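You operate a simulated robot arm through the tools that you are given. There is no shell and no other tool. Be economical: measure what you need, move in short steps, check, and stop when the job is done.

You are at the controls of a simulated two-armed robot. One attempt, no reset.

Task
Prise the grey tub's lid, put the washer and the lug in, and press the lid home.
Fine: hold the tub while the lid comes off and goes down in the waiting bay; the shut tub goes to the ready bay in both hands.

It is judged by the outcome, as a careful person would: the job done as asked, and still so three seconds after it is handed in. It fails if anything else is knocked over, pushed out of place, dropped, spilled or broken. Lids that push on must go on centred and level and be pressed home; caps that screw on are set level and turned clockwise until they are tight.

Robot
Two 7-joint arms with two-finger parallel grippers on one trunk, on a base that drives. Base frame: it is fixed to the floor where the robot stands at the start and does not move with it; the origin is under the middle of the robot, x ahead of it, y to its left, z up. Lengths are in mm, angles in rad, forces in N, time in s.
The left shoulder is at the start at [60, 143, 926], the right one opposite. With the tool pointing down near the work surface each hand reaches from about 320 to 740 mm from the robot's upright axis, wherever it stands, measured 20 degrees to its own side. Places, roughly: grey sample tub (31x15x10 cm) [500, -100, 800]; inside the grey sample tub [500, -100, 800]; ready bay [500, -500, 800]; waiting bay [500, 500, 800]. Payload 1.57 kg a hand.
The tool frame of a hand sits at the grasp point between the pads (the TCP): z along the fingers, y along the line on which they close. The tips reach 30 mm beyond it. Largest opening 110 mm; finger width 24, thickness 12; the body of the gripper, 48 by 112 mm, starts 78 mm behind the TCP.
Orientation is that of the tool frame in the base frame, as [roll, pitch, yaw] about the fixed x, y, z axes, in that order (R = Rz(yaw) Ry(pitch) Rx(roll)). With the fingers straight down and closing along the base's y, the tool's x points along the base's -x, its y along +y and its z along -z.

Tools
- The arms move only by the tool step_arm. It takes "left_rows", "right_rows" or both (then of equal length, played together; a hand with none holds still); each is a list of rows, each a list of 3 entries, a list of its own where there are three numbers: the shift along the tool's x, y, z in units of 40 mm (1.0 is 40 mm), then the turn, a rotation vector about the tool's x, y, z in units of 8 degrees (1.0 is 8 degrees), then the closure in counts, from 0 (fully open) to 255 (shut). In form: [[[tx, ty, tz], [wx, wy, wz], jaw], ...]. A call has 1 to 20 rows; each row shifts and turns the commanded pose from where the row before left it, along the tool's axes as they then stand. A call with a number of a shift or a turn outside -1 to 1 is refused whole. Each row takes 0.2 s and may step no farther than 50 mm and 0.15 rad from the row before; otherwise, or with a gripper value out of range, the whole call is refused. A pose out of reach is approached as far as the arm can. The call stops where the force on the tool passes 40 N (or 10 N more than at its start, if that is more) or the arm is blocked; 0.2 s more then pass. Each finger travels about 45 mm/s and halts on what it meets, pressing with about 43 N; the grip force reading is that of the motor and also rises with nothing between the fingers. The clock runs only during rows and for 0.2 s after the last one: add rows that do not move to give the fingers time. It gives the time, the measured TCP pose, the force on the tool (base axes), the opening and the grip force at its end, in the units of the frame above (readings bear some noise), with the torque about the TCP (base axes, N m) and any sound that the robot's microphone picked up.
- Cameras (640 x 400 px; columns grow to the right, rows downward): "scene" is now at [47.8, 18.9, 1532.1]; the picture's right is [0.22, -0.97, 0.00], its down [-0.76, -0.17, -0.63] and it looks along [0.61, 0.14, -0.78] (base axes); focal length 282 px, centre (320, 200). "left" rides on the left gripper at [70, -16, -141] in its tool frame; the picture's right is [0.23, 0.97, 0.00], its down [-0.86, 0.20, -0.48] and it looks along [-0.47, 0.11, 0.88] (tool axes); focal length 222 px, centre (320, 200). "right" rides on the right gripper at [70, 16, -141] in its tool frame; the picture's right is [-0.23, 0.97, 0.00], its down [-0.85, -0.20, -0.48] and it looks along [-0.47, -0.11, 0.88] (tool axes); focal length 222 px, centre (320, 200). There is no depth. A picture from a camera that has moved, and an enlarged one, comes with that camera's place and axes in the base frame and with its lens.
- snapshot(camera): a new picture of that camera. The clock stands still meanwhile.
- slide_trunk(by): slides the trunk up (or, below 0, down) by that many mm; the arms and the scene camera ride with it, the base frame stays. It gives what a move gives, with no picture.
- drive_base(legs): drives the robot by 1 to 6 legs, each [ahead, left, turn to the left] in mm, mm and rad, along the robot's own axes; the way and the turn of a leg run together, so that a leg with both is an arc; at most 1500 mm and 3.142 rad a leg. The arms and the cameras ride along, it lands a little off, and it stops where it bumps. It gives what a move gives.
- pan_tilt(pan, tilt): turns the head with the scene camera to pan (to the left, within 1.501 rad either way) and tilt (down, from -0.506 to 1.204), counted from straight ahead of the robot. It gives what a move gives.
- close_up(camera, box): a new picture of the part [left, top, right, bottom] of that camera's present view, enlarged. The clock stands still meanwhile.
- close_job(): hands the job in; it is judged then, once.

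Go step by step. Nothing tells you exact positions but the pictures and the camera data: compare them with the known pose of the tool, close in by small moves and look again before you grip or let go. The budget is 120 turns and 108 pictures, counting those below and the enlarged ones. Unless the task says otherwise, let go and move clear before handing in, and close with one line.

The tools are called after "Emit:" as name(argument=value, ...) on one line, values as JSON. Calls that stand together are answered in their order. step_arm: Moves the arms, as the interface text tells. Its arguments: {"type":"object","properties":{"left_rows":{"type":"array"},"right_rows":{"type":"array"}},"required":[]} The other tools are called the same way: slide_trunk (by) slides the trunk up or down; drive_base (legs) drives the base; pan_tilt (pan, tilt) turns the head that bears the scene camera; snapshot (camera) takes a picture; close_up (camera, box) takes an enlarged picture of a part of a camera's view; close_job () hands the job in.

At the start:

```text
time: 0.0
left_tool_pos: [512.3, 143.8, 1098.5]
left_tcp_rot: [3.141, 0.001, 3.14]
left_contact_force: [1.3, 0.2, 0.0]
left_wrist_torque: [0.02, 0.0, -0.01]
left_gripper_width: 110.0
left_grip_force: 0.0
right_tool_pos: [406.1, -220.0, 1089.4]
right_tcp_rot: [3.139, -0.002, -3.14]
right_contact_force: [-0.4, -0.2, 0.1]
right_wrist_torque: [0.0, -0.05, -0.01]
right_gripper_width: 109.9
right_grip_force: 0.1
trunk travel left (down, up): [-525.0, 65.0]
robot x, y, heading: [-3.0, -2.1, -0.0]
head pan, tilt: [0.227, 0.888]
```

scene: 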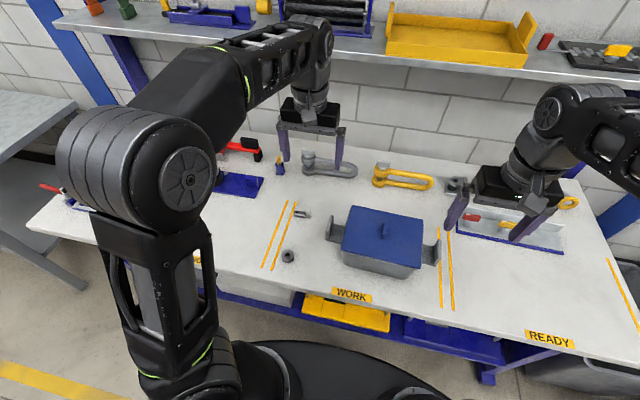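
right: 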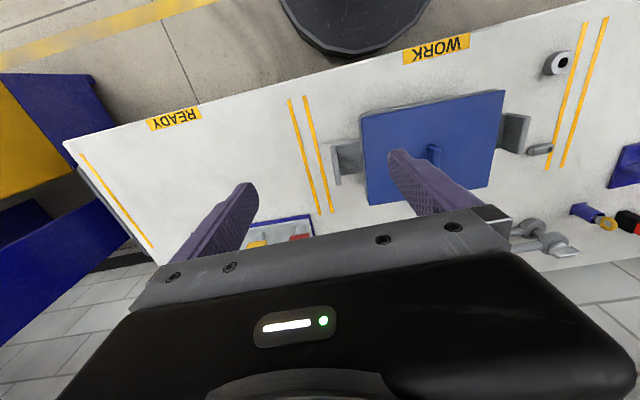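
left: 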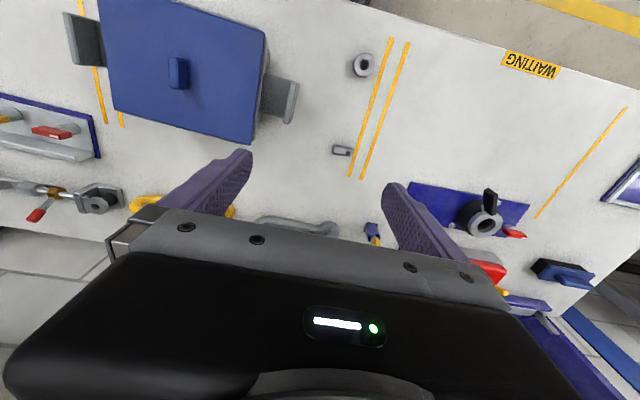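

The tub with a blue lid sits in the work bay; the washer and lug lie to its left near the yellow lines. I look closer at the tub, lid and parts first.

Emit:
close_up(camera="scene", box=[260, 180, 460, 305])

Emit:
close_up(camera="left", box=[60, 0, 420, 225])

Emit:
close_up(camera="right", box=[320, 20, 600, 220])

```text
3.20 times, centred on (360, 242) of scene
camera zoom: at [47.8, 18.9, 1532.1], right [0.22, -0.97, 0.0], down [-0.76, -0.17, -0.63], along [0.61, 0.14, -0.78], focal length 904 px, centre (192, 64)
```

zoom: 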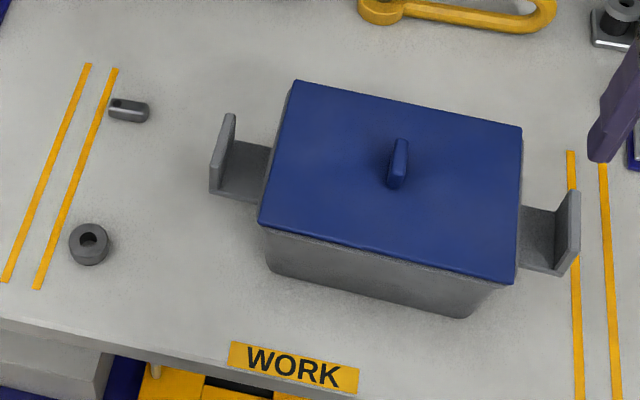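

```text
1.78 times, centred on (240, 112) of left
camera zoom: at [443.4, 128.2, 1240.9], right [-0.23, 0.97, 0.0], down [0.85, 0.2, 0.48], along [0.47, 0.11, -0.88], focal length 395 px, centre (462, 356)
```

zoom: 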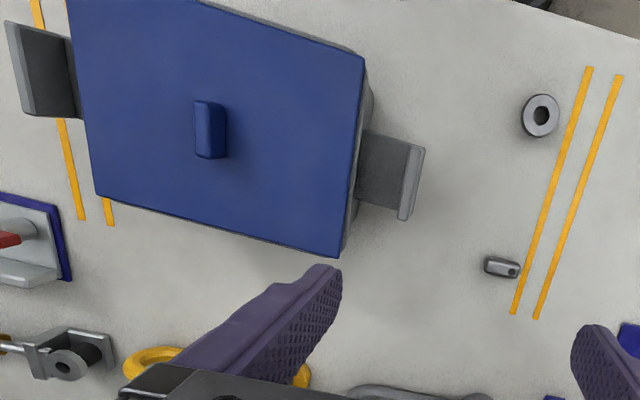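

```text
2.00 times, centred on (460, 120) of right
camera zoom: at [336.4, -203.3, 1230.6], right [0.23, 0.97, 0.0], down [0.85, -0.2, 0.48], along [0.47, -0.11, -0.88], focal length 444 px, centre (40, 360)
```

zoom: 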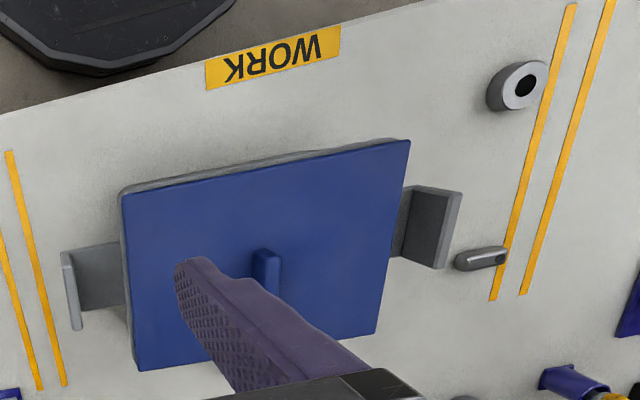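

The lid is about 200 × 153 mm centred near (480,-57), yaw about -0.04. The tabs stand at y≈-208 and y≈91. I bring the right hand above the right tab, half closed, and look.

Emit:
step_arm(right_rows=[[[-0.43, 0.075, 0.8], [0, 0, 0.286], 162], [[-0.43, 0.075, 0.8], [0, 0, 0], 162], [[-0.43, 0.075, 0.8], [0, 0, 0], 162], [[-0.43, 0.075, 0.8], [0, 0, 0], 162], [[0, 0, 0], [0, 0, 0], 162], [[0, 0, 0], [0, 0, 0], 162]])

Emit:
snapshot(camera="right")

Emit:
snapshot(camera="scene")

```text
time: 1.4
left_tool_pos: [512.2, 145.9, 1097.4]
left_tcp_rot: [3.14, -0.001, 3.14]
left_contact_force: [0.5, -0.1, -0.3]
left_wrist_torque: [0.02, -0.02, 0.05]
left_gripper_width: 109.9
left_grip_force: 0.0
right_tool_pos: [475.3, -210.4, 961.3]
right_tcp_rot: [-3.141, -0.001, 3.102]
right_contact_force: [-0.1, -0.2, -0.2]
right_wrist_torque: [0.0, -0.04, 0.0]
right_gripper_width: 40.1
right_grip_force: 0.1
trunk travel left (down, up): [-525.0, 65.0]
robot x, y, heading: [0.1, -0.3, -0.003]
head pan, tilt: [0.227, 0.888]
```

```text
101 pictures are left
camera right: at [406.9, -191.5, 1102.1], right [0.27, 0.96, 0.0], down [0.85, -0.23, 0.48], along [0.46, -0.13, -0.88], focal length 222 px, centre (320, 200)
```

right: 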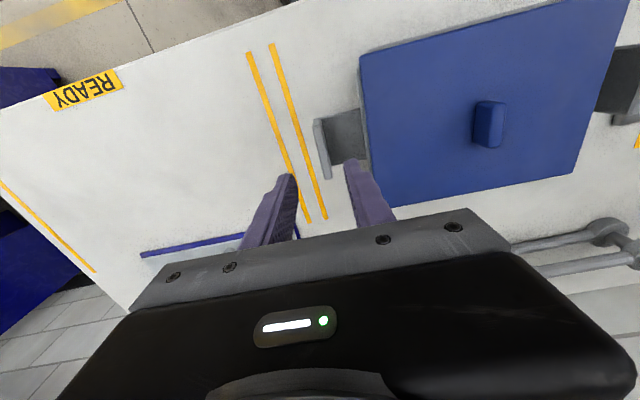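

```text
100 pictures are left
camera scene: at [48.1, 18.9, 1532.0], right [0.22, -0.97, 0.0], down [-0.76, -0.17, -0.63], along [0.61, 0.14, -0.78], focal length 282 px, centre (320, 200)
```

scene: 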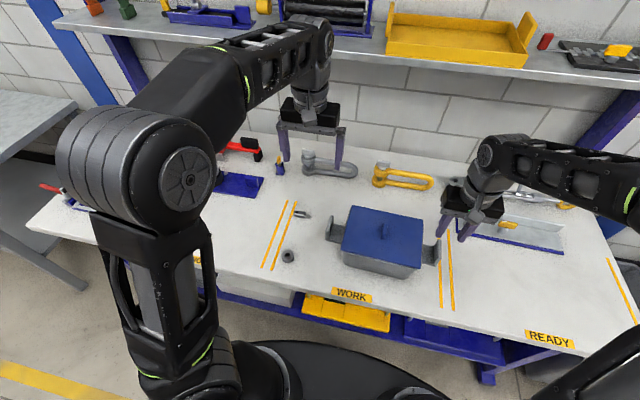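

The right hand is above the tub's right end. I zoom in on the tab to triangulate its height.

Emit:
close_up(camera="right", box=[260, 50, 420, 150])

Emit:
close_up(camera="scene", box=[400, 210, 480, 260])

Emit:
close_up(camera="left", box=[60, 0, 320, 150])

```text
4.00 times, centred on (340, 100) of right
camera zoom: at [406.9, -191.5, 1102.1], right [0.27, 0.96, 0.0], down [0.85, -0.23, 0.48], along [0.46, -0.13, -0.88], focal length 888 px, centre (240, 600)
```

zoom: 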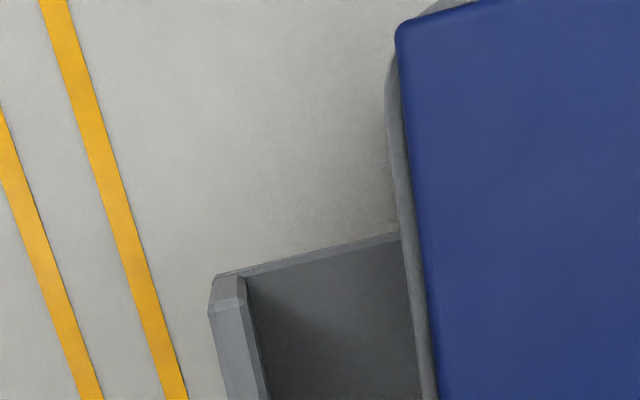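

```text
8.00 times, centred on (440, 235) of scene
camera zoom: at [48.1, 18.9, 1532.0], right [0.22, -0.97, 0.0], down [-0.76, -0.17, -0.63], along [0.61, 0.14, -0.78], focal length 2259 px, centre (-640, -80)
```

zoom: 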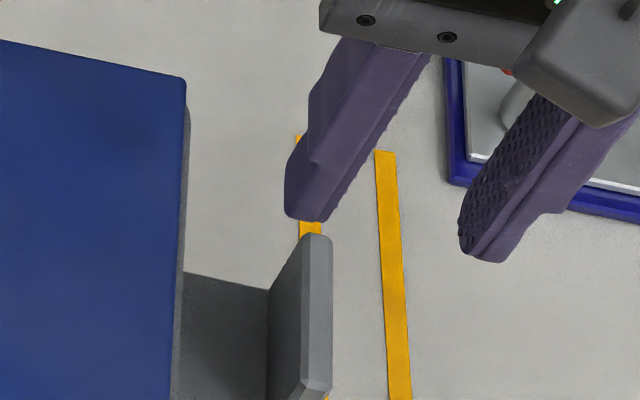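

```text
2.46 times, centred on (190, 75) of left
camera zoom: at [443.6, 128.2, 1240.8], right [-0.23, 0.97, 0.0], down [0.85, 0.2, 0.48], along [0.47, 0.11, -0.88], focal length 547 px, centre (640, 508)
```

zoom: 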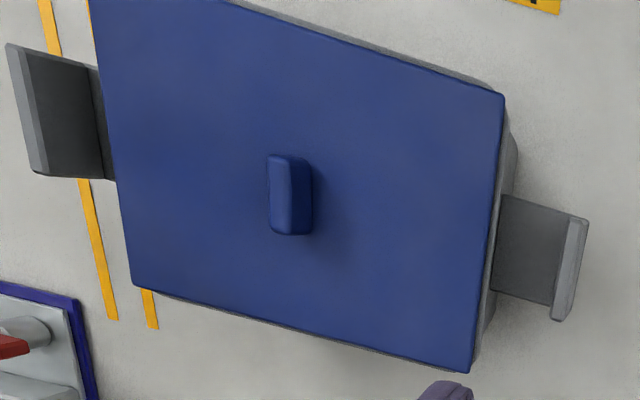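

The tab top is near z≈870 spanning x 442–503 at y≈-206, ledge near z≈825. I lower the right hand to just above the tab and bring the left hand above the knob, then check.

Emit:
step_arm(right_rows=[[[0.08, 0.1, 0.64], [0, 0, 0], 162], [[0, 0, 0.64], [0, 0, 0], 162], [[0, 0, 0], [0, 0, 0], 162], [[0, 0, 0], [0, 0, 0], 162], [[0, 0, 0], [0, 0, 0], 162], [[0, 0, 0], [0, 0, 0], 162]], left_rows=[[[0.15, -0.85, 0.4], [0, 0, 0.3], 162], [[0.15, -0.85, 0.4], [0, 0, 0], 162], [[0.15, -0.85, 0.4], [0, 0, 0], 162], [[0.15, -0.85, 0.4], [0, 0, 0], 162], [[0.15, -0.85, 0.4], [0, 0, 0], 162], [[0.15, -0.85, 0.4], [0, 0, 0], 162]])

Emit:
snapshot(camera="right")

Emit:
snapshot(camera="left")

Emit:
close_up(camera="scene", box=[320, 160, 480, 260])

```text
time: 2.8
left_tool_pos: [469.5, -58.1, 1001.9]
left_tcp_rot: [3.141, 0.003, 3.101]
left_contact_force: [-0.3, 1.2, 0.6]
left_wrist_torque: [0.03, -0.02, -0.03]
left_gripper_width: 40.4
left_grip_force: 0.0
right_tool_pos: [472.0, -206.4, 910.8]
right_tcp_rot: [3.14, -0.001, 3.103]
right_contact_force: [0.4, -0.1, -0.4]
right_wrist_torque: [0.01, 0.02, 0.0]
right_gripper_width: 40.5
right_grip_force: 0.0
trunk travel left (down, up): [-525.0, 65.0]
robot x, y, heading: [-2.9, 0.5, 0.002]
head pan, tilt: [0.227, 0.888]
```

```text
96 pictures are left
camera right: at [403.4, -187.0, 1051.3], right [0.27, 0.96, 0.0], down [0.85, -0.23, 0.48], along [0.46, -0.13, -0.88], focal length 222 px, centre (320, 200)
```

right: 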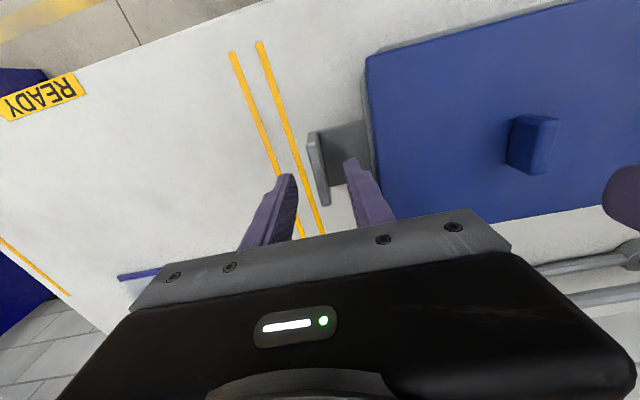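

```text
95 pictures are left
camera left: at [399.8, -71.5, 1144.7], right [-0.19, 0.98, 0.0], down [0.86, 0.16, 0.48], along [0.47, 0.09, -0.88], focal length 222 px, centre (320, 200)
```

left: 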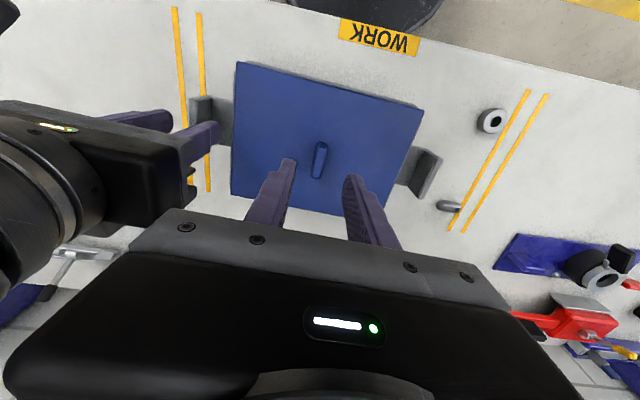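

```text
4.00 times, centred on (400, 210) of scene
camera zoom: at [48.0, 18.1, 1532.1], right [0.22, -0.97, 0.0], down [-0.76, -0.17, -0.63], along [0.61, 0.14, -0.78], focal length 1129 px, centre (0, 160)
```

zoom: 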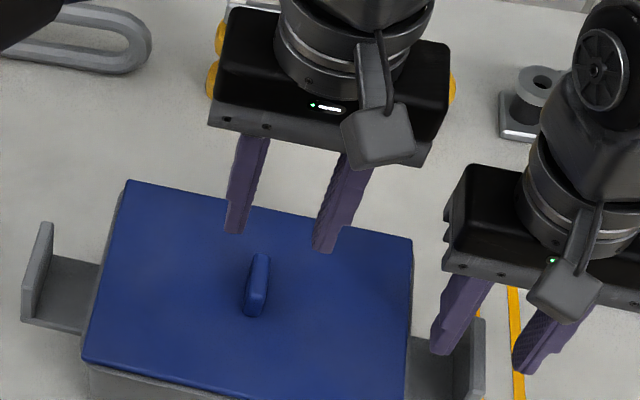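

Tab is centred between the right fingers. I lower the right hand to z≈865 while the left comes lower over the knob.

Emit:
step_arm(right_rows=[[[0, 0, 0.3], [0, 0, 0], 162], [[0, 0, 0.3], [0, 0, 0], 162], [[0, 0, 0.3], [0, 0, 0], 162], [[0, 0, 0.23], [0, 0, 0], 162]], left_rows=[[[-0.1, 0, 0.33], [0, 0, 0], 162], [[-0.1, 0, 0.33], [0, 0, 0], 162], [[0, 0, 0.33], [0, 0, 0], 162], [[0, 0, 0.3], [0, 0, 0], 162]])

Emit:
close_up(camera="right", box=[240, 80, 440, 230])

Emit:
close_up(camera="left", box=[220, 80, 420, 230])

Emit:
close_up(camera="scene", box=[340, 180, 468, 260])

```text
time: 3.8
left_tool_pos: [477.0, -58.4, 951.7]
left_tcp_rot: [3.141, 0.005, 3.1]
left_contact_force: [-0.6, 0.4, 0.2]
left_wrist_torque: [0.01, 0.01, 0.03]
left_gripper_width: 40.0
left_grip_force: 0.1
right_tool_pos: [471.7, -206.3, 867.5]
right_tcp_rot: [3.141, 0.006, 3.103]
right_contact_force: [-2.4, -2.4, 15.1]
right_wrist_torque: [0.32, 0.12, 0.09]
right_gripper_width: 38.1
right_grip_force: 0.1
trunk travel left (down, up): [-525.0, 65.0]
robot x, y, heading: [1.7, 1.8, 0.0]
head pan, tilt: [0.227, 0.888]
```

```text
2.67 times, centred on (340, 155) of right
camera zoom: at [402.6, -186.3, 1008.0], right [0.27, 0.96, 0.0], down [0.84, -0.23, 0.48], along [0.47, -0.13, -0.88], focal length 592 px, centre (267, 320)
```

zoom: 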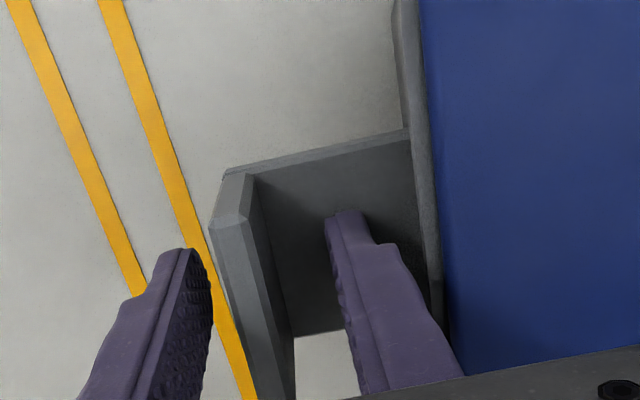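

```text
2.67 times, centred on (320, 155) of left
camera zoom: at [406.9, -71.6, 1094.0], right [-0.19, 0.98, 0.0], down [0.86, 0.16, 0.48], along [0.47, 0.09, -0.88], focal length 592 px, centre (320, 320)
```

zoom: 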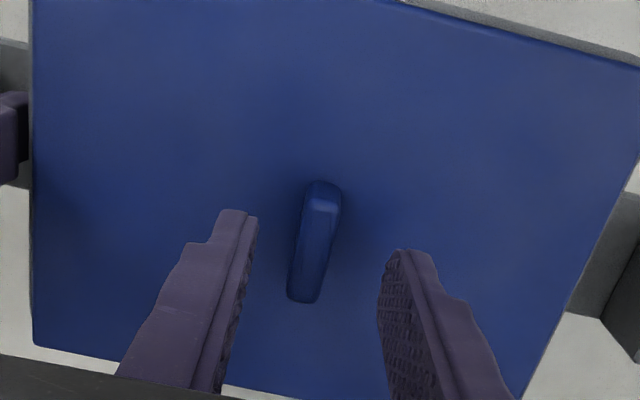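

```text
5.00 times, centred on (404, 220) of scene
camera zoom: at [46.0, 19.0, 1532.5], right [0.22, -0.97, 0.0], down [-0.76, -0.17, -0.63], along [0.61, 0.14, -0.78], focal length 1412 px, centre (-100, 100)
```

zoom: 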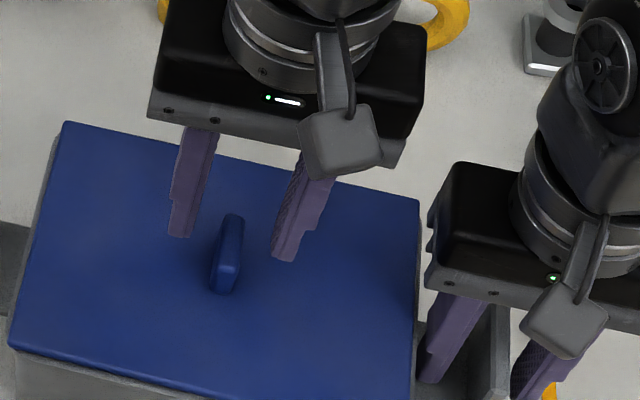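

The right inner finger touched the ledge; I raise it 4 mm and close on the tab.

Emit:
step_arm(right_rows=[[[0, 0, -0.12], [0, 0, 0], 162], [[0, 0, 0], [0, 0, 0], 190], [[0, 0, 0], [0, 0, 0], 215], [[0, 0, 0], [0, 0, 0], 255], [[0, 0, 0], [0, 0, 0], 255], [[0, 0, 0], [0, 0, 0], 255]])

Emit:
close_up(camera="right", box=[240, 80, 440, 230])

```text
time: 5.2
left_tool_pos: [477.1, -58.9, 950.8]
left_tcp_rot: [-3.141, 0.001, 3.1]
left_contact_force: [0.2, -0.1, 0.1]
left_wrist_torque: [-0.02, 0.04, 0.0]
left_gripper_width: 40.3
left_grip_force: 0.1
right_tool_pos: [471.3, -204.6, 870.0]
right_tcp_rot: [3.14, -0.001, 3.103]
right_contact_force: [-0.1, -0.7, -0.2]
right_wrist_torque: [-0.18, 0.11, -0.06]
right_gripper_width: 9.9
right_grip_force: 28.4
trunk travel left (down, up): [-525.0, 65.0]
robot x, y, heading: [-0.4, 0.7, -0.004]
head pan, tilt: [0.227, 0.888]
```

```text
2.67 times, centred on (340, 155) of right
camera zoom: at [403.4, -186.1, 1010.9], right [0.27, 0.96, 0.0], down [0.85, -0.23, 0.48], along [0.46, -0.13, -0.88], focal length 592 px, centre (267, 320)
```

zoom: 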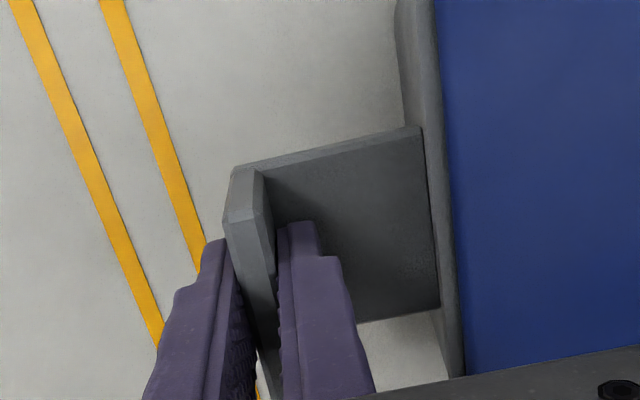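

The right hand holds the tab. Now I re-check the knob under the left hand.

Emit:
close_up(camera="left", box=[220, 80, 420, 230])

```text
2.67 times, centred on (320, 155) of left
camera zoom: at [408.3, -71.5, 1092.9], right [-0.19, 0.98, 0.0], down [0.86, 0.16, 0.48], along [0.47, 0.09, -0.88], focal length 592 px, centre (320, 320)
```

zoom: 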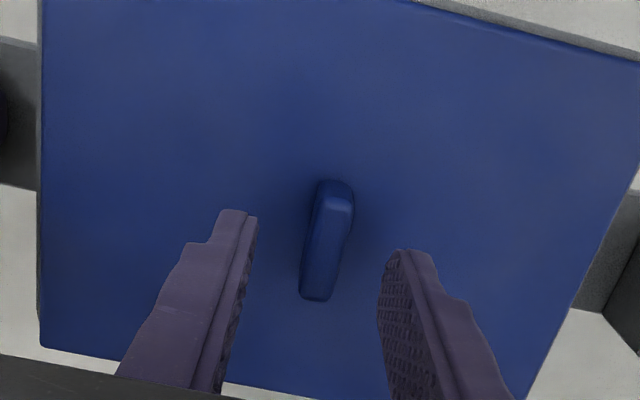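

Knob now at about (482,-56). I lower the left hand around it in small steps.

Emit:
step_arm(left_rows=[[[-0.1, 0.06, 0.2], [0, 0, 0], 162], [[0, 0, 0.2], [0, 0, 0], 162], [[0, 0, 0.2], [0, 0, 0], 162], [[0, 0, 0.2], [0, 0, 0], 162], [[0, 0, 0], [0, 0, 0], 162]])

Emit:
close_up(camera="left", box=[220, 80, 420, 230])

Emit:
close_up(camera="scene", box=[340, 180, 468, 260])

```text
time: 6.4
left_tool_pos: [481.8, -55.7, 919.0]
left_tcp_rot: [-3.14, 0.001, 3.1]
left_contact_force: [-0.2, 0.7, -0.6]
left_wrist_torque: [0.0, 0.01, 0.03]
left_gripper_width: 40.0
left_grip_force: 0.1
right_tool_pos: [472.1, -205.0, 870.3]
right_tcp_rot: [3.139, -0.001, 3.101]
right_contact_force: [-0.4, 0.3, -0.3]
right_wrist_torque: [-0.19, 0.1, 0.01]
right_gripper_width: 9.9
right_grip_force: 27.9
trunk travel left (down, up): [-525.0, 65.0]
robot x, y, heading: [0.1, 3.2, 0.002]
head pan, tilt: [0.227, 0.888]
```

```text
2.67 times, centred on (320, 155) of left
camera zoom: at [412.1, -69.2, 1061.2], right [-0.19, 0.98, 0.0], down [0.86, 0.16, 0.48], along [0.47, 0.09, -0.88], focal length 592 px, centre (320, 320)
```

zoom: 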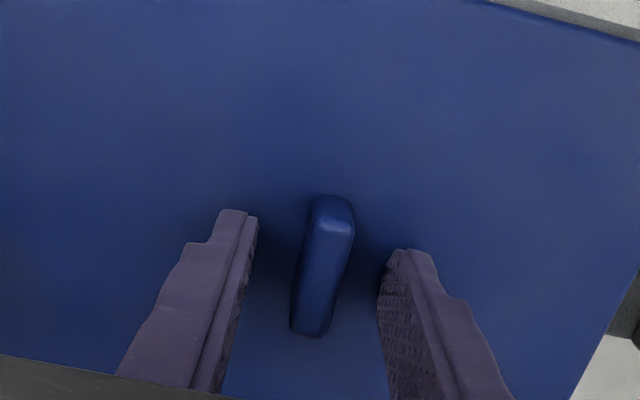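

```text
5.00 times, centred on (404, 220) of scene
camera zoom: at [48.0, 18.8, 1532.1], right [0.22, -0.97, 0.0], down [-0.76, -0.17, -0.63], along [0.61, 0.14, -0.78], focal length 1412 px, centre (-100, 100)
```

zoom: 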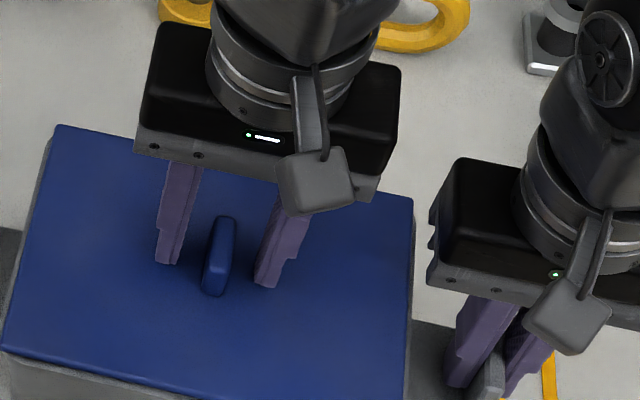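

Well centred. I go down a little more.

Emit:
step_arm(left_rows=[[[0, 0, 0.1], [0, 0, 0], 162], [[0, 0, 0.1], [0, 0, 0], 162], [[0, 0, 0], [0, 0, 0], 162]])

Emit:
close_up(camera="scene", box=[340, 190, 436, 250])

```text
time: 7.1
left_tool_pos: [481.3, -57.3, 915.9]
left_tcp_rot: [-3.14, 0.005, 3.099]
left_contact_force: [-3.2, 0.2, 8.4]
left_wrist_torque: [0.14, 0.09, 0.06]
left_gripper_width: 40.4
left_grip_force: 0.2
right_tool_pos: [471.3, -204.8, 870.5]
right_tcp_rot: [3.141, 0.002, 3.099]
right_contact_force: [0.7, -0.1, 2.6]
right_wrist_torque: [0.09, 0.2, -0.04]
right_gripper_width: 9.7
right_grip_force: 28.2
trunk travel left (down, up): [-525.0, 65.0]
robot x, y, heading: [1.5, -1.9, -0.0]
head pan, tilt: [0.227, 0.888]
stopped in row 3 (left hand): the force on the tool passed its limit (the readings are from after the stop); the commanded pose is now the measured one
```

```text
6.67 times, centred on (388, 220) of scene
camera zoom: at [46.5, 19.1, 1532.3], right [0.23, -0.97, 0.0], down [-0.76, -0.17, -0.63], along [0.61, 0.14, -0.78], focal length 1882 px, centre (-133, 67)
```

zoom: 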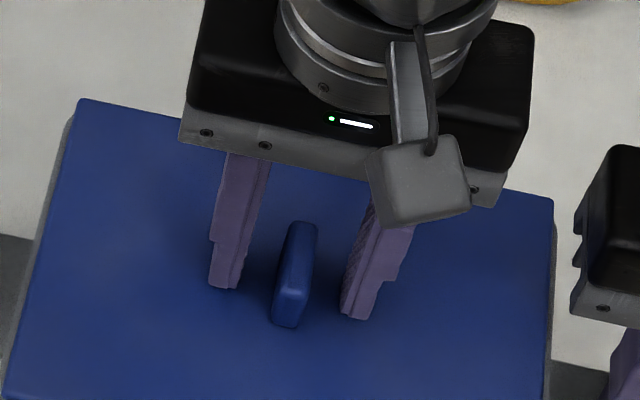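

Contact shows the lid top at about z=886. I back up 2.5 mm and close on the knob.

Emit:
step_arm(left_rows=[[[0, 0, -0.08], [0, 0, 0], 162], [[0, 0, 0], [0, 0, 0], 190], [[0, 0, 0], [0, 0, 0], 215], [[0, 0, 0], [0, 0, 0], 255], [[0, 0, 0], [0, 0, 0], 255], [[0, 0, 0], [0, 0, 0], 255]])

Emit:
close_up(camera="scene", box=[340, 190, 468, 270])

Emit:
snapshot(camera="left")

```text
time: 8.5
left_tool_pos: [482.5, -55.5, 918.7]
left_tcp_rot: [-3.139, 0.007, 3.098]
left_contact_force: [0.9, -0.9, -0.1]
left_wrist_torque: [0.09, -0.03, 0.05]
left_gripper_width: 11.0
left_grip_force: 28.3
right_tool_pos: [471.4, -206.7, 869.6]
right_tcp_rot: [3.141, 0.002, 3.099]
right_contact_force: [-1.0, -1.7, 14.7]
right_wrist_torque: [0.14, 0.22, -0.06]
right_gripper_width: 9.8
right_grip_force: 27.6
trunk travel left (down, up): [-525.0, 65.0]
robot x, y, heading: [0.3, -2.1, -0.004]
head pan, tilt: [0.227, 0.888]
```

```text
5.00 times, centred on (404, 230) of scene
camera zoom: at [46.8, 18.9, 1532.1], right [0.23, -0.97, 0.0], down [-0.76, -0.17, -0.63], along [0.61, 0.14, -0.78], focal length 1412 px, centre (-100, 50)
```

zoom: 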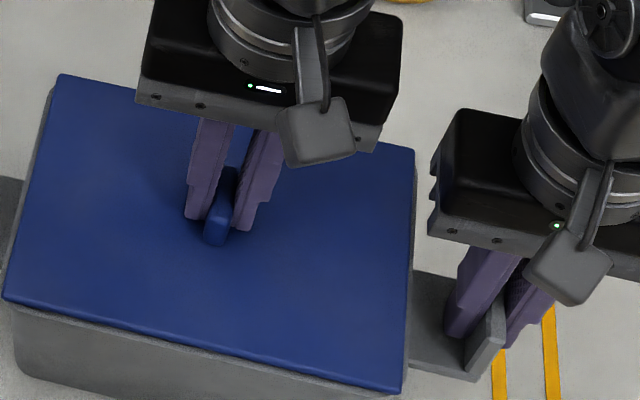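

```text
84 pictures are left
camera left: at [411.8, -69.7, 1060.6], right [-0.18, 0.98, 0.0], down [0.86, 0.16, 0.48], along [0.47, 0.09, -0.88], focal length 222 px, centre (320, 200)
```

left: 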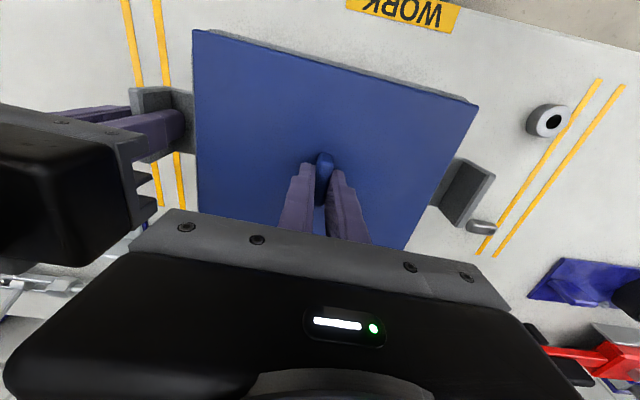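

Both are gripped. I pull the lid up gently and watch the forces.

Emit:
step_arm(left_rows=[[[0, 0, -0.05], [0, 0, 0], 255], [[0, 0, -0.05], [0, 0, 0], 255], [[0, 0, -0.05], [0, 0, 0], 255], [[0, 0, 0], [0, 0, 0], 255]])

Emit:
close_up(camera="scene", box=[310, 190, 470, 290])

```text
time: 9.5
left_tool_pos: [483.4, -56.6, 924.4]
left_tcp_rot: [-3.139, 0.007, 3.1]
left_contact_force: [-0.1, 0.3, -1.5]
left_wrist_torque: [-0.03, 0.02, -0.01]
left_gripper_width: 11.0
left_grip_force: 28.5
right_tool_pos: [469.4, -205.2, 868.9]
right_tcp_rot: [-3.142, 0.001, 3.1]
right_contact_force: [0.3, -2.7, 13.5]
right_wrist_torque: [0.35, -0.08, 0.0]
right_gripper_width: 9.5
right_grip_force: 27.4
trunk travel left (down, up): [-525.0, 65.0]
robot x, y, heading: [-1.6, 0.4, -0.002]
head pan, tilt: [0.227, 0.888]
heard: snap
```

```text
4.00 times, centred on (390, 240) of scene
camera zoom: at [46.8, 19.0, 1532.1], right [0.23, -0.97, 0.0], down [-0.76, -0.17, -0.63], along [0.61, 0.14, -0.78], focal length 1129 px, centre (40, 40)
```

zoom: 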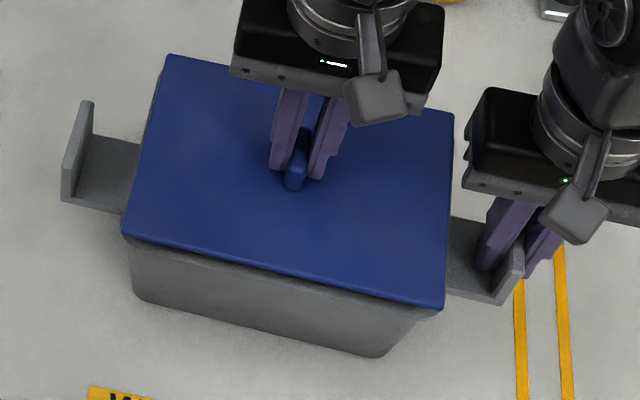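

The lid snapped free. I lift it clear while the right hand keeps holding the tub.

Emit:
step_arm(left_rows=[[[0, 0, -0.3], [0, 0, 0], 255], [[0, 0, -0.5], [0, 0, 0], 255], [[0, 0, -0.7], [0, 0, 0], 255], [[0, 0, -0.7], [0, 0, 0], 255], [[0, 0, 0], [0, 0, 0], 255]])

Emit:
snapshot(camera="scene")

Emit:
snapshot(camera="left")

```text
time: 10.7
left_tool_pos: [482.0, -53.9, 1012.3]
left_tcp_rot: [-3.141, 0.007, 3.1]
left_contact_force: [0.4, 5.0, -2.2]
left_wrist_torque: [0.55, 0.04, -0.26]
left_gripper_width: 15.0
left_grip_force: 30.9
right_tool_pos: [471.6, -205.7, 869.4]
right_tcp_rot: [-3.14, 0.0, 3.098]
right_contact_force: [0.2, -3.3, 13.6]
right_wrist_torque: [1.38, -0.15, 0.06]
right_gripper_width: 9.6
right_grip_force: 28.0
trunk travel left (down, up): [-525.0, 65.0]
robot x, y, heading: [0.4, 1.6, 0.003]
head pan, tilt: [0.227, 0.888]
```

```text
82 pictures are left
camera scene: at [46.9, 19.9, 1532.2], right [0.23, -0.97, 0.0], down [-0.76, -0.18, -0.63], along [0.61, 0.14, -0.78], focal length 282 px, centre (320, 200)
```

scene: 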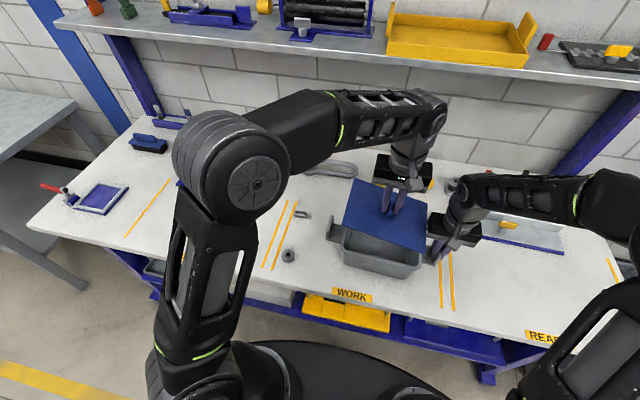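

```text
81 pictures are left
camera left: at [412.1, -67.0, 1155.4], right [-0.19, 0.98, 0.0], down [0.86, 0.16, 0.48], along [0.48, 0.09, -0.88], focal length 222 px, centre (320, 200)
```

left: 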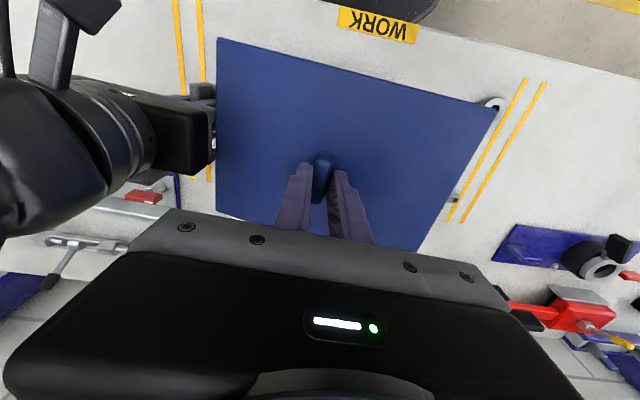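

The lid's right edge is rubbing the right gripper's body, so I slide it left, clear of it, and check the lid's attitude.

Emit:
step_arm(left_rows=[[[0, 0.4, 0], [0, 0, 0], 255], [[0, 0.6, -0.1], [0, 0, 0], 255], [[0, 0.6, -0.1], [0, 0, 0], 255], [[0, 0, 0], [0, 0, 0], 255]])

Emit:
snapshot(camera="left")

Emit:
close_up(camera="scene", box=[260, 130, 500, 280])

```text
time: 11.7
left_tool_pos: [484.6, 8.2, 1020.9]
left_tcp_rot: [-3.138, 0.005, 3.097]
left_contact_force: [0.9, -0.1, -0.7]
left_wrist_torque: [-0.02, 0.03, -0.01]
left_gripper_width: 11.0
left_grip_force: 28.3
right_tool_pos: [472.4, -205.9, 868.9]
right_tcp_rot: [3.14, 0.0, 3.1]
right_contact_force: [2.4, -2.2, 14.4]
right_wrist_torque: [0.34, -0.22, -0.06]
right_gripper_width: 10.0
right_grip_force: 28.3
trunk travel left (down, up): [-525.0, 65.0]
robot x, y, heading: [-0.3, 1.3, 0.002]
head pan, tilt: [0.227, 0.888]
```

```text
80 pictures are left
camera left: at [414.1, -4.8, 1162.2], right [-0.18, 0.98, 0.0], down [0.86, 0.16, 0.48], along [0.47, 0.09, -0.88], focal length 222 px, centre (320, 200)
```

left: 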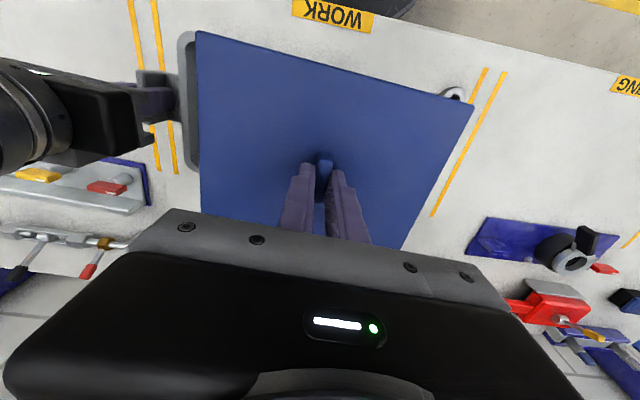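

```text
2.67 times, centred on (380, 205) of scene
camera zoom: at [47.0, 18.9, 1532.1], right [0.22, -0.97, 0.0], down [-0.76, -0.17, -0.63], along [0.61, 0.14, -0.78], focal length 753 px, centre (160, 187)
```

zoom: 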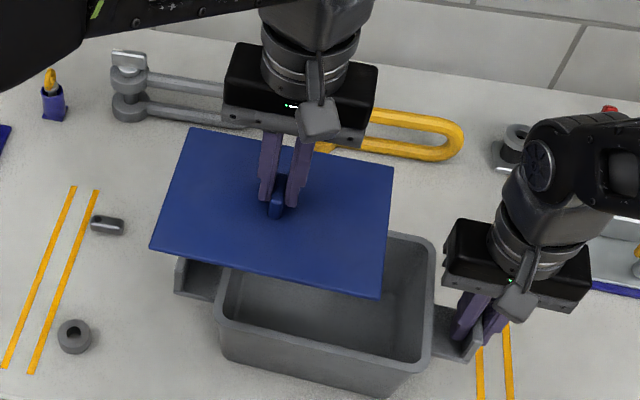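

The lid is level and the tub is open. I carry the lid toward the waiting bay.

Emit:
step_arm(left_rows=[[[0, 0.5, 0], [0, 0, 0], 255], [[0, 0.9, 0], [0, 0, 0], 255], [[0, 1, 0], [0, 0, 0], 255], [[0, 1, 0], [0, 0, 0], 255], [[0, 1, 0], [0, 0, 0], 255], [[0, 1, 0], [0, 0, 0], 255], [[0, 1, 0], [0, 0, 0], 255], [[0, 1, 0], [0, 0, 0], 255], [[0, 1, 0], [0, 0, 0], 255], [[0, 1, 0], [0, 0, 0], 255], [[0, 0.8, 0], [0, 0, 0], 255], [[0, 0.4, 0], [0, 0, 0], 255], [[0, 0, 0], [0, 0, 0], 255]])

Emit:
snapshot(camera="left")

Emit:
snapshot(camera="scene")

```text
time: 14.5
left_tool_pos: [502.4, 430.8, 1018.0]
left_tcp_rot: [-3.139, 0.004, 3.099]
left_contact_force: [-0.1, -0.1, -1.2]
left_wrist_torque: [0.0, -0.02, 0.01]
left_gripper_width: 10.9
left_grip_force: 28.9
right_tool_pos: [471.5, -205.2, 869.3]
right_tcp_rot: [3.14, -0.001, 3.101]
right_contact_force: [1.0, -2.3, 14.5]
right_wrist_torque: [0.3, -0.05, -0.1]
right_gripper_width: 9.7
right_grip_force: 28.4
trunk travel left (down, up): [-525.0, 65.0]
robot x, y, heading: [-1.4, -0.3, 0.0]
head pan, tilt: [0.227, 0.888]
```

```text
78 pictures are left
camera left: at [432.3, 418.5, 1161.5], right [-0.18, 0.98, 0.0], down [0.86, 0.16, 0.48], along [0.47, 0.09, -0.88], focal length 222 px, centre (320, 200)
```

left: 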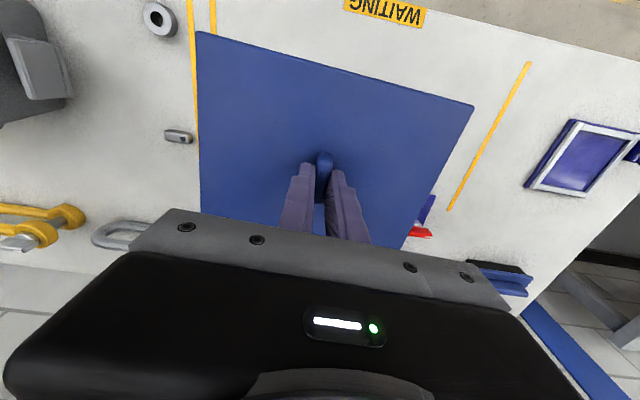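

```text
77 pictures are left
camera scene: at [46.9, 19.1, 1532.1], right [0.23, -0.97, 0.0], down [-0.76, -0.17, -0.63], along [0.61, 0.14, -0.78], focal length 282 px, centre (320, 200)
```

scene: 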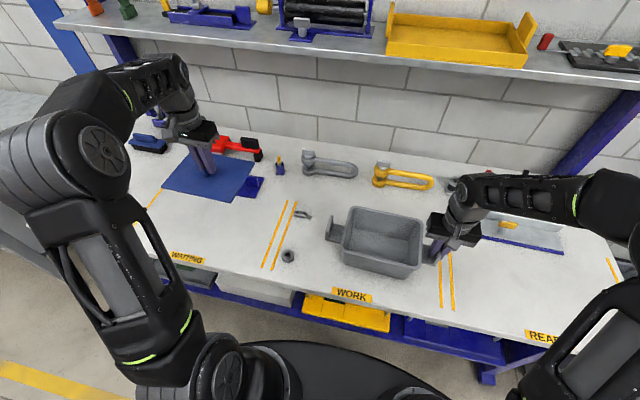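

The waiting bay spans about y 265–705, x 357–600, with a blue tool base behind x≈600. I centre the lid near (476,487) and lower it.

Emit:
step_arm(left_rows=[[[0.35, 0.7, 0], [0, 0, 0], 255], [[0.35, 0.7, 0.3], [0, 0, 0], 255], [[0, 0, 0.7], [0, 0, 0], 255], [[0, 0, 0.8], [0, 0, 0], 255], [[0, 0, 0.8], [0, 0, 0], 255], [[0, 0, 0.7], [0, 0, 0], 255], [[0, 0, 0.5], [0, 0, 0], 255], [[0, 0, 0.25], [0, 0, 0], 255], [[0, 0, 0], [0, 0, 0], 255]])

Emit:
snapshot(camera="left")

Emit:
close_up(camera="scene", box=[110, 110, 310, 260])

```text
time: 16.5
left_tool_pos: [478.2, 487.5, 858.0]
left_tcp_rot: [-3.14, 0.004, 3.098]
left_contact_force: [0.3, 0.3, -0.3]
left_wrist_torque: [0.02, -0.02, -0.03]
left_gripper_width: 10.7
left_grip_force: 28.8
right_tool_pos: [471.2, -204.9, 867.8]
right_tcp_rot: [3.141, -0.002, 3.101]
right_contact_force: [-0.3, -0.9, 12.6]
right_wrist_torque: [0.37, -0.01, -0.05]
right_gripper_width: 9.5
right_grip_force: 27.9
trunk travel left (down, up): [-525.0, 65.0]
robot x, y, heading: [-5.1, 0.8, 0.001]
head pan, tilt: [0.227, 0.888]
```

```text
76 pictures are left
camera left: at [407.8, 474.5, 999.5], right [-0.18, 0.98, 0.0], down [0.86, 0.16, 0.48], along [0.48, 0.09, -0.88], focal length 222 px, centre (320, 200)
```

left: 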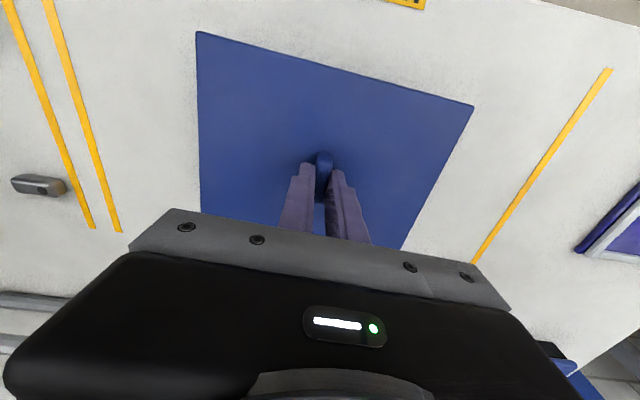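

```text
2.67 times, centred on (210, 185) of scene
camera zoom: at [46.9, 19.3, 1532.1], right [0.23, -0.97, 0.0], down [-0.76, -0.17, -0.63], along [0.61, 0.14, -0.78], focal length 753 px, centre (613, 240)
```

zoom: 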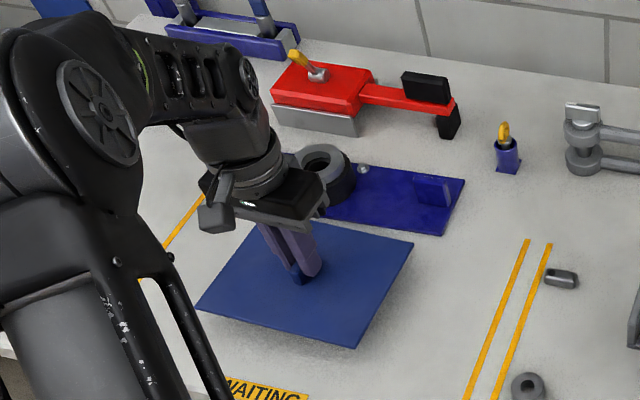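

Clear all round. I lower gently until the lid touches down.

Emit:
step_arm(left_rows=[[[0, 0, 0.2], [0, 0, 0], 255], [[0, 0, 0.2], [0, 0, 0], 255], [[0, 0, 0.1], [0, 0, 0], 255], [[0, 0, 0.1], [0, 0, 0], 255], [[0, 0, 0.1], [0, 0, 0], 255]])

```text
time: 17.7
left_tool_pos: [476.9, 488.3, 829.2]
left_tcp_rot: [-3.139, 0.007, 3.097]
left_contact_force: [-0.4, -1.0, 7.0]
left_wrist_torque: [0.05, 0.57, 0.03]
left_gripper_width: 10.7
left_grip_force: 28.0
right_tool_pos: [472.3, -205.9, 869.2]
right_tcp_rot: [3.14, 0.0, 3.1]
right_contact_force: [1.4, 1.0, 7.4]
right_wrist_torque: [0.3, 0.1, -0.1]
right_gripper_width: 10.0
right_grip_force: 27.7
trunk travel left (down, up): [-525.0, 65.0]
robot x, y, heading: [1.5, 0.5, -0.001]
head pan, tilt: [0.227, 0.888]
```

Touched down (lid about 16 mm thick). I release and rise.

Emit:
step_arm(left_rows=[[[0, 0, 0], [0, 0, 0], 220], [[0, 0, 0], [0, 0, 0], 180], [[0, 0, 0], [0, 0, 0], 150], [[0, 0, 0], [0, 0, 0], 150], [[0, 0, -0.4], [0, 0, 0], 150], [[0, 0, -0.9], [0, 0, 0], 150], [[0, 0, -1], [0, 0, 0], 150], [[0, 0, -1], [0, 0, 0], 150], [[0, 0, 0], [0, 0, 0], 150]])

Emit:
snapshot(camera="left")

Emit:
close_up(camera="scene", box=[270, 190, 430, 290])

```text
time: 19.7
left_tool_pos: [477.1, 488.9, 962.6]
left_tcp_rot: [-3.14, 0.006, 3.099]
left_contact_force: [0.3, 0.7, 0.2]
left_wrist_torque: [-0.01, -0.01, 0.02]
left_gripper_width: 45.3
left_grip_force: 0.2
right_tool_pos: [471.4, -205.7, 869.0]
right_tcp_rot: [-3.141, 0.0, 3.098]
right_contact_force: [-0.9, -0.3, 8.9]
right_wrist_torque: [0.35, -0.01, -0.06]
right_gripper_width: 9.8
right_grip_force: 28.2
trunk travel left (down, up): [-525.0, 65.0]
robot x, y, heading: [-1.1, -0.5, 0.002]
head pan, tilt: [0.227, 0.888]
```

```text
74 pictures are left
camera left: at [407.0, 476.2, 1104.2], right [-0.19, 0.98, 0.0], down [0.86, 0.16, 0.48], along [0.47, 0.09, -0.88], focal length 222 px, centre (320, 200)
```

left: 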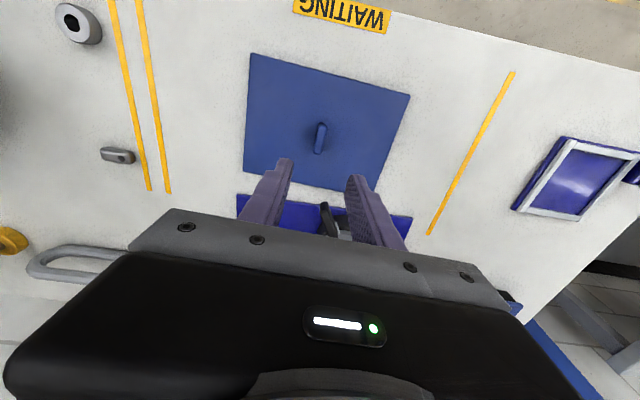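

```text
4.00 times, centred on (350, 240) of scene
camera zoom: at [47.0, 19.4, 1532.1], right [0.23, -0.97, 0.0], down [-0.76, -0.17, -0.63], along [0.61, 0.14, -0.78], focal length 1129 px, centre (200, 40)
```

zoom: 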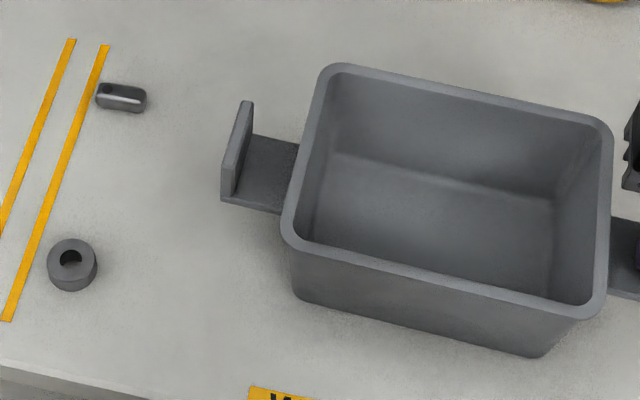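

The lid is down cleanly in the waiting bay. Next the left hand goes to hover over the washer near (402,197).

Emit:
step_arm(left_rows=[[[0.2, -0.9, 0.1], [0, 0, 0], 90], [[0.2, -0.92, 0.1], [0, 0, 0], 90], [[0.2, -0.92, 0.1], [0, 0, 0], 90], [[0.2, -0.92, 0.1], [0, 0, 0], 90], [[0.2, -0.92, 0.3], [0, 0, 0], 90], [[0.2, -0.92, 0.3], [0, 0, 0], 90], [[0.2, -0.92, 0.4], [0, 0, 0], 90], [[0.2, -0.9, 0.4], [0, 0, 0], 90], [[0, 0, 0], [0, 0, 0], 90]])

Emit:
snapshot(camera="left")

```text
time: 21.7
left_tool_pos: [402.5, 197.5, 889.8]
left_tcp_rot: [-3.138, 0.007, 3.098]
left_contact_force: [0.3, -0.6, 0.2]
left_wrist_torque: [0.03, -0.03, -0.02]
left_gripper_width: 71.1
left_grip_force: 0.1
right_tool_pos: [471.9, -205.9, 869.7]
right_tcp_rot: [3.141, -0.001, 3.102]
right_contact_force: [0.8, 0.7, 8.6]
right_wrist_torque: [0.33, 0.01, 0.02]
right_gripper_width: 10.1
right_grip_force: 28.2
trunk travel left (down, up): [-525.0, 65.0]
robot x, y, heading: [-5.6, 3.3, -0.0]
head pan, tilt: [0.227, 0.888]
```

```text
72 pictures are left
camera left: at [331.3, 185.7, 1031.1], right [-0.19, 0.98, 0.0], down [0.86, 0.16, 0.48], along [0.47, 0.09, -0.88], focal length 222 px, centre (320, 200)
```

left: 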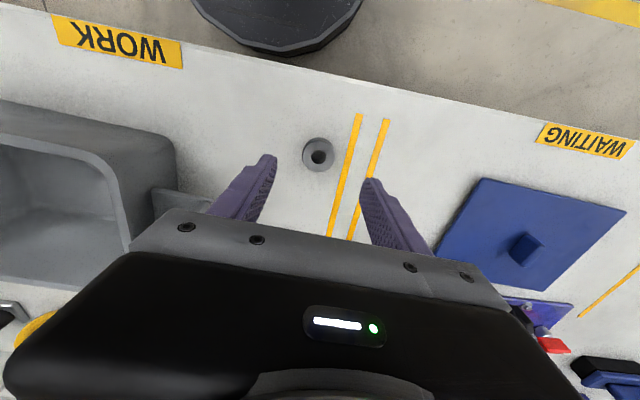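

The washer is exactly under the TCP. I lower with fingertips just above the bench and grip it.

Emit:
step_arm(left_rows=[[[0, 0, 0.7], [0, 0, 0], 110], [[0, 0, 0.6], [0, 0, 0], 110], [[0, 0, 0.4], [0, 0, 0], 110], [[0, 0, 0.15], [0, 0, 0], 110], [[0, 0, 0], [0, 0, 0], 110]])

Emit:
close_up(camera="left", box=[220, 80, 420, 230])

```text
time: 22.9
left_tool_pos: [402.6, 198.7, 815.0]
left_tcp_rot: [-3.138, 0.005, 3.1]
left_contact_force: [-0.2, 0.4, 0.2]
left_wrist_torque: [-0.04, -0.02, -0.05]
left_gripper_width: 62.5
left_grip_force: 0.1
right_tool_pos: [472.3, -204.7, 870.3]
right_tcp_rot: [-3.141, 0.001, 3.101]
right_contact_force: [-0.8, 0.1, 9.0]
right_wrist_torque: [0.28, 0.01, -0.02]
right_gripper_width: 9.7
right_grip_force: 28.3
trunk travel left (down, up): [-525.0, 65.0]
robot x, y, heading: [-1.0, 1.4, 0.001]
head pan, tilt: [0.227, 0.888]
```

```text
2.67 times, centred on (320, 155) of left
camera zoom: at [331.4, 185.5, 957.2], right [-0.19, 0.98, 0.0], down [0.86, 0.16, 0.48], along [0.47, 0.09, -0.88], focal length 592 px, centre (320, 320)
```

zoom: 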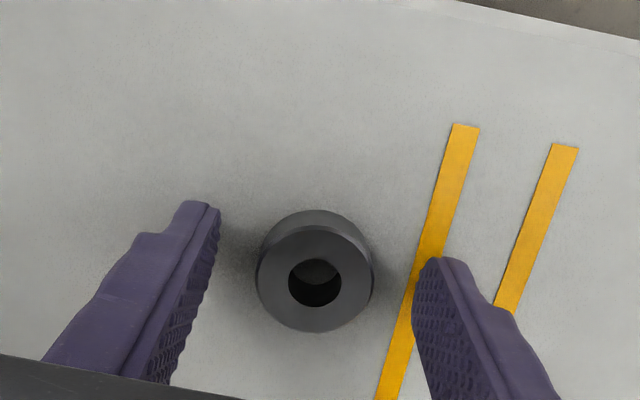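

Centred. I close on the washer and lift it.

Emit:
step_arm(left_rows=[[[0, 0, 0], [0, 0, 0], 160], [[0, 0, 0], [0, 0, 0], 200], [[0, 0, 0], [0, 0, 0], 255], [[0, 0, 0], [0, 0, 0], 255], [[0, 0, -0.3], [0, 0, 0], 255], [[0, 0, -0.8], [0, 0, 0], 255], [[0, 0, -1], [0, 0, 0], 255], [[0, 0, -1], [0, 0, 0], 255], [[0, 0, -1], [0, 0, 0], 255], [[0, 0, 0], [0, 0, 0], 255]])

Emit:
close_up(camera="left", box=[220, 80, 420, 230])

```text
time: 25.1
left_tool_pos: [402.2, 199.5, 981.0]
left_tcp_rot: [-3.14, 0.006, 3.096]
left_contact_force: [0.4, 0.2, 0.1]
left_wrist_torque: [0.02, 0.03, 0.01]
left_gripper_width: 34.5
left_grip_force: 41.5
right_tool_pos: [472.0, -205.3, 869.4]
right_tcp_rot: [3.141, 0.0, 3.1]
right_contact_force: [-0.5, -0.4, 7.6]
right_wrist_torque: [0.21, -0.03, -0.03]
right_gripper_width: 9.9
right_grip_force: 28.0
trunk travel left (down, up): [-525.0, 65.0]
robot x, y, heading: [0.0, -1.2, 0.001]
head pan, tilt: [0.227, 0.888]
```

```text
2.67 times, centred on (320, 155) of left
camera zoom: at [331.5, 186.5, 1122.2], right [-0.18, 0.98, 0.0], down [0.86, 0.16, 0.48], along [0.47, 0.09, -0.88], focal length 592 px, centre (320, 320)
```

zoom: 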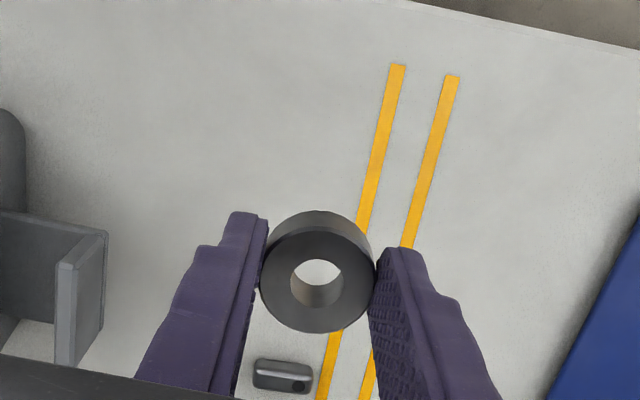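

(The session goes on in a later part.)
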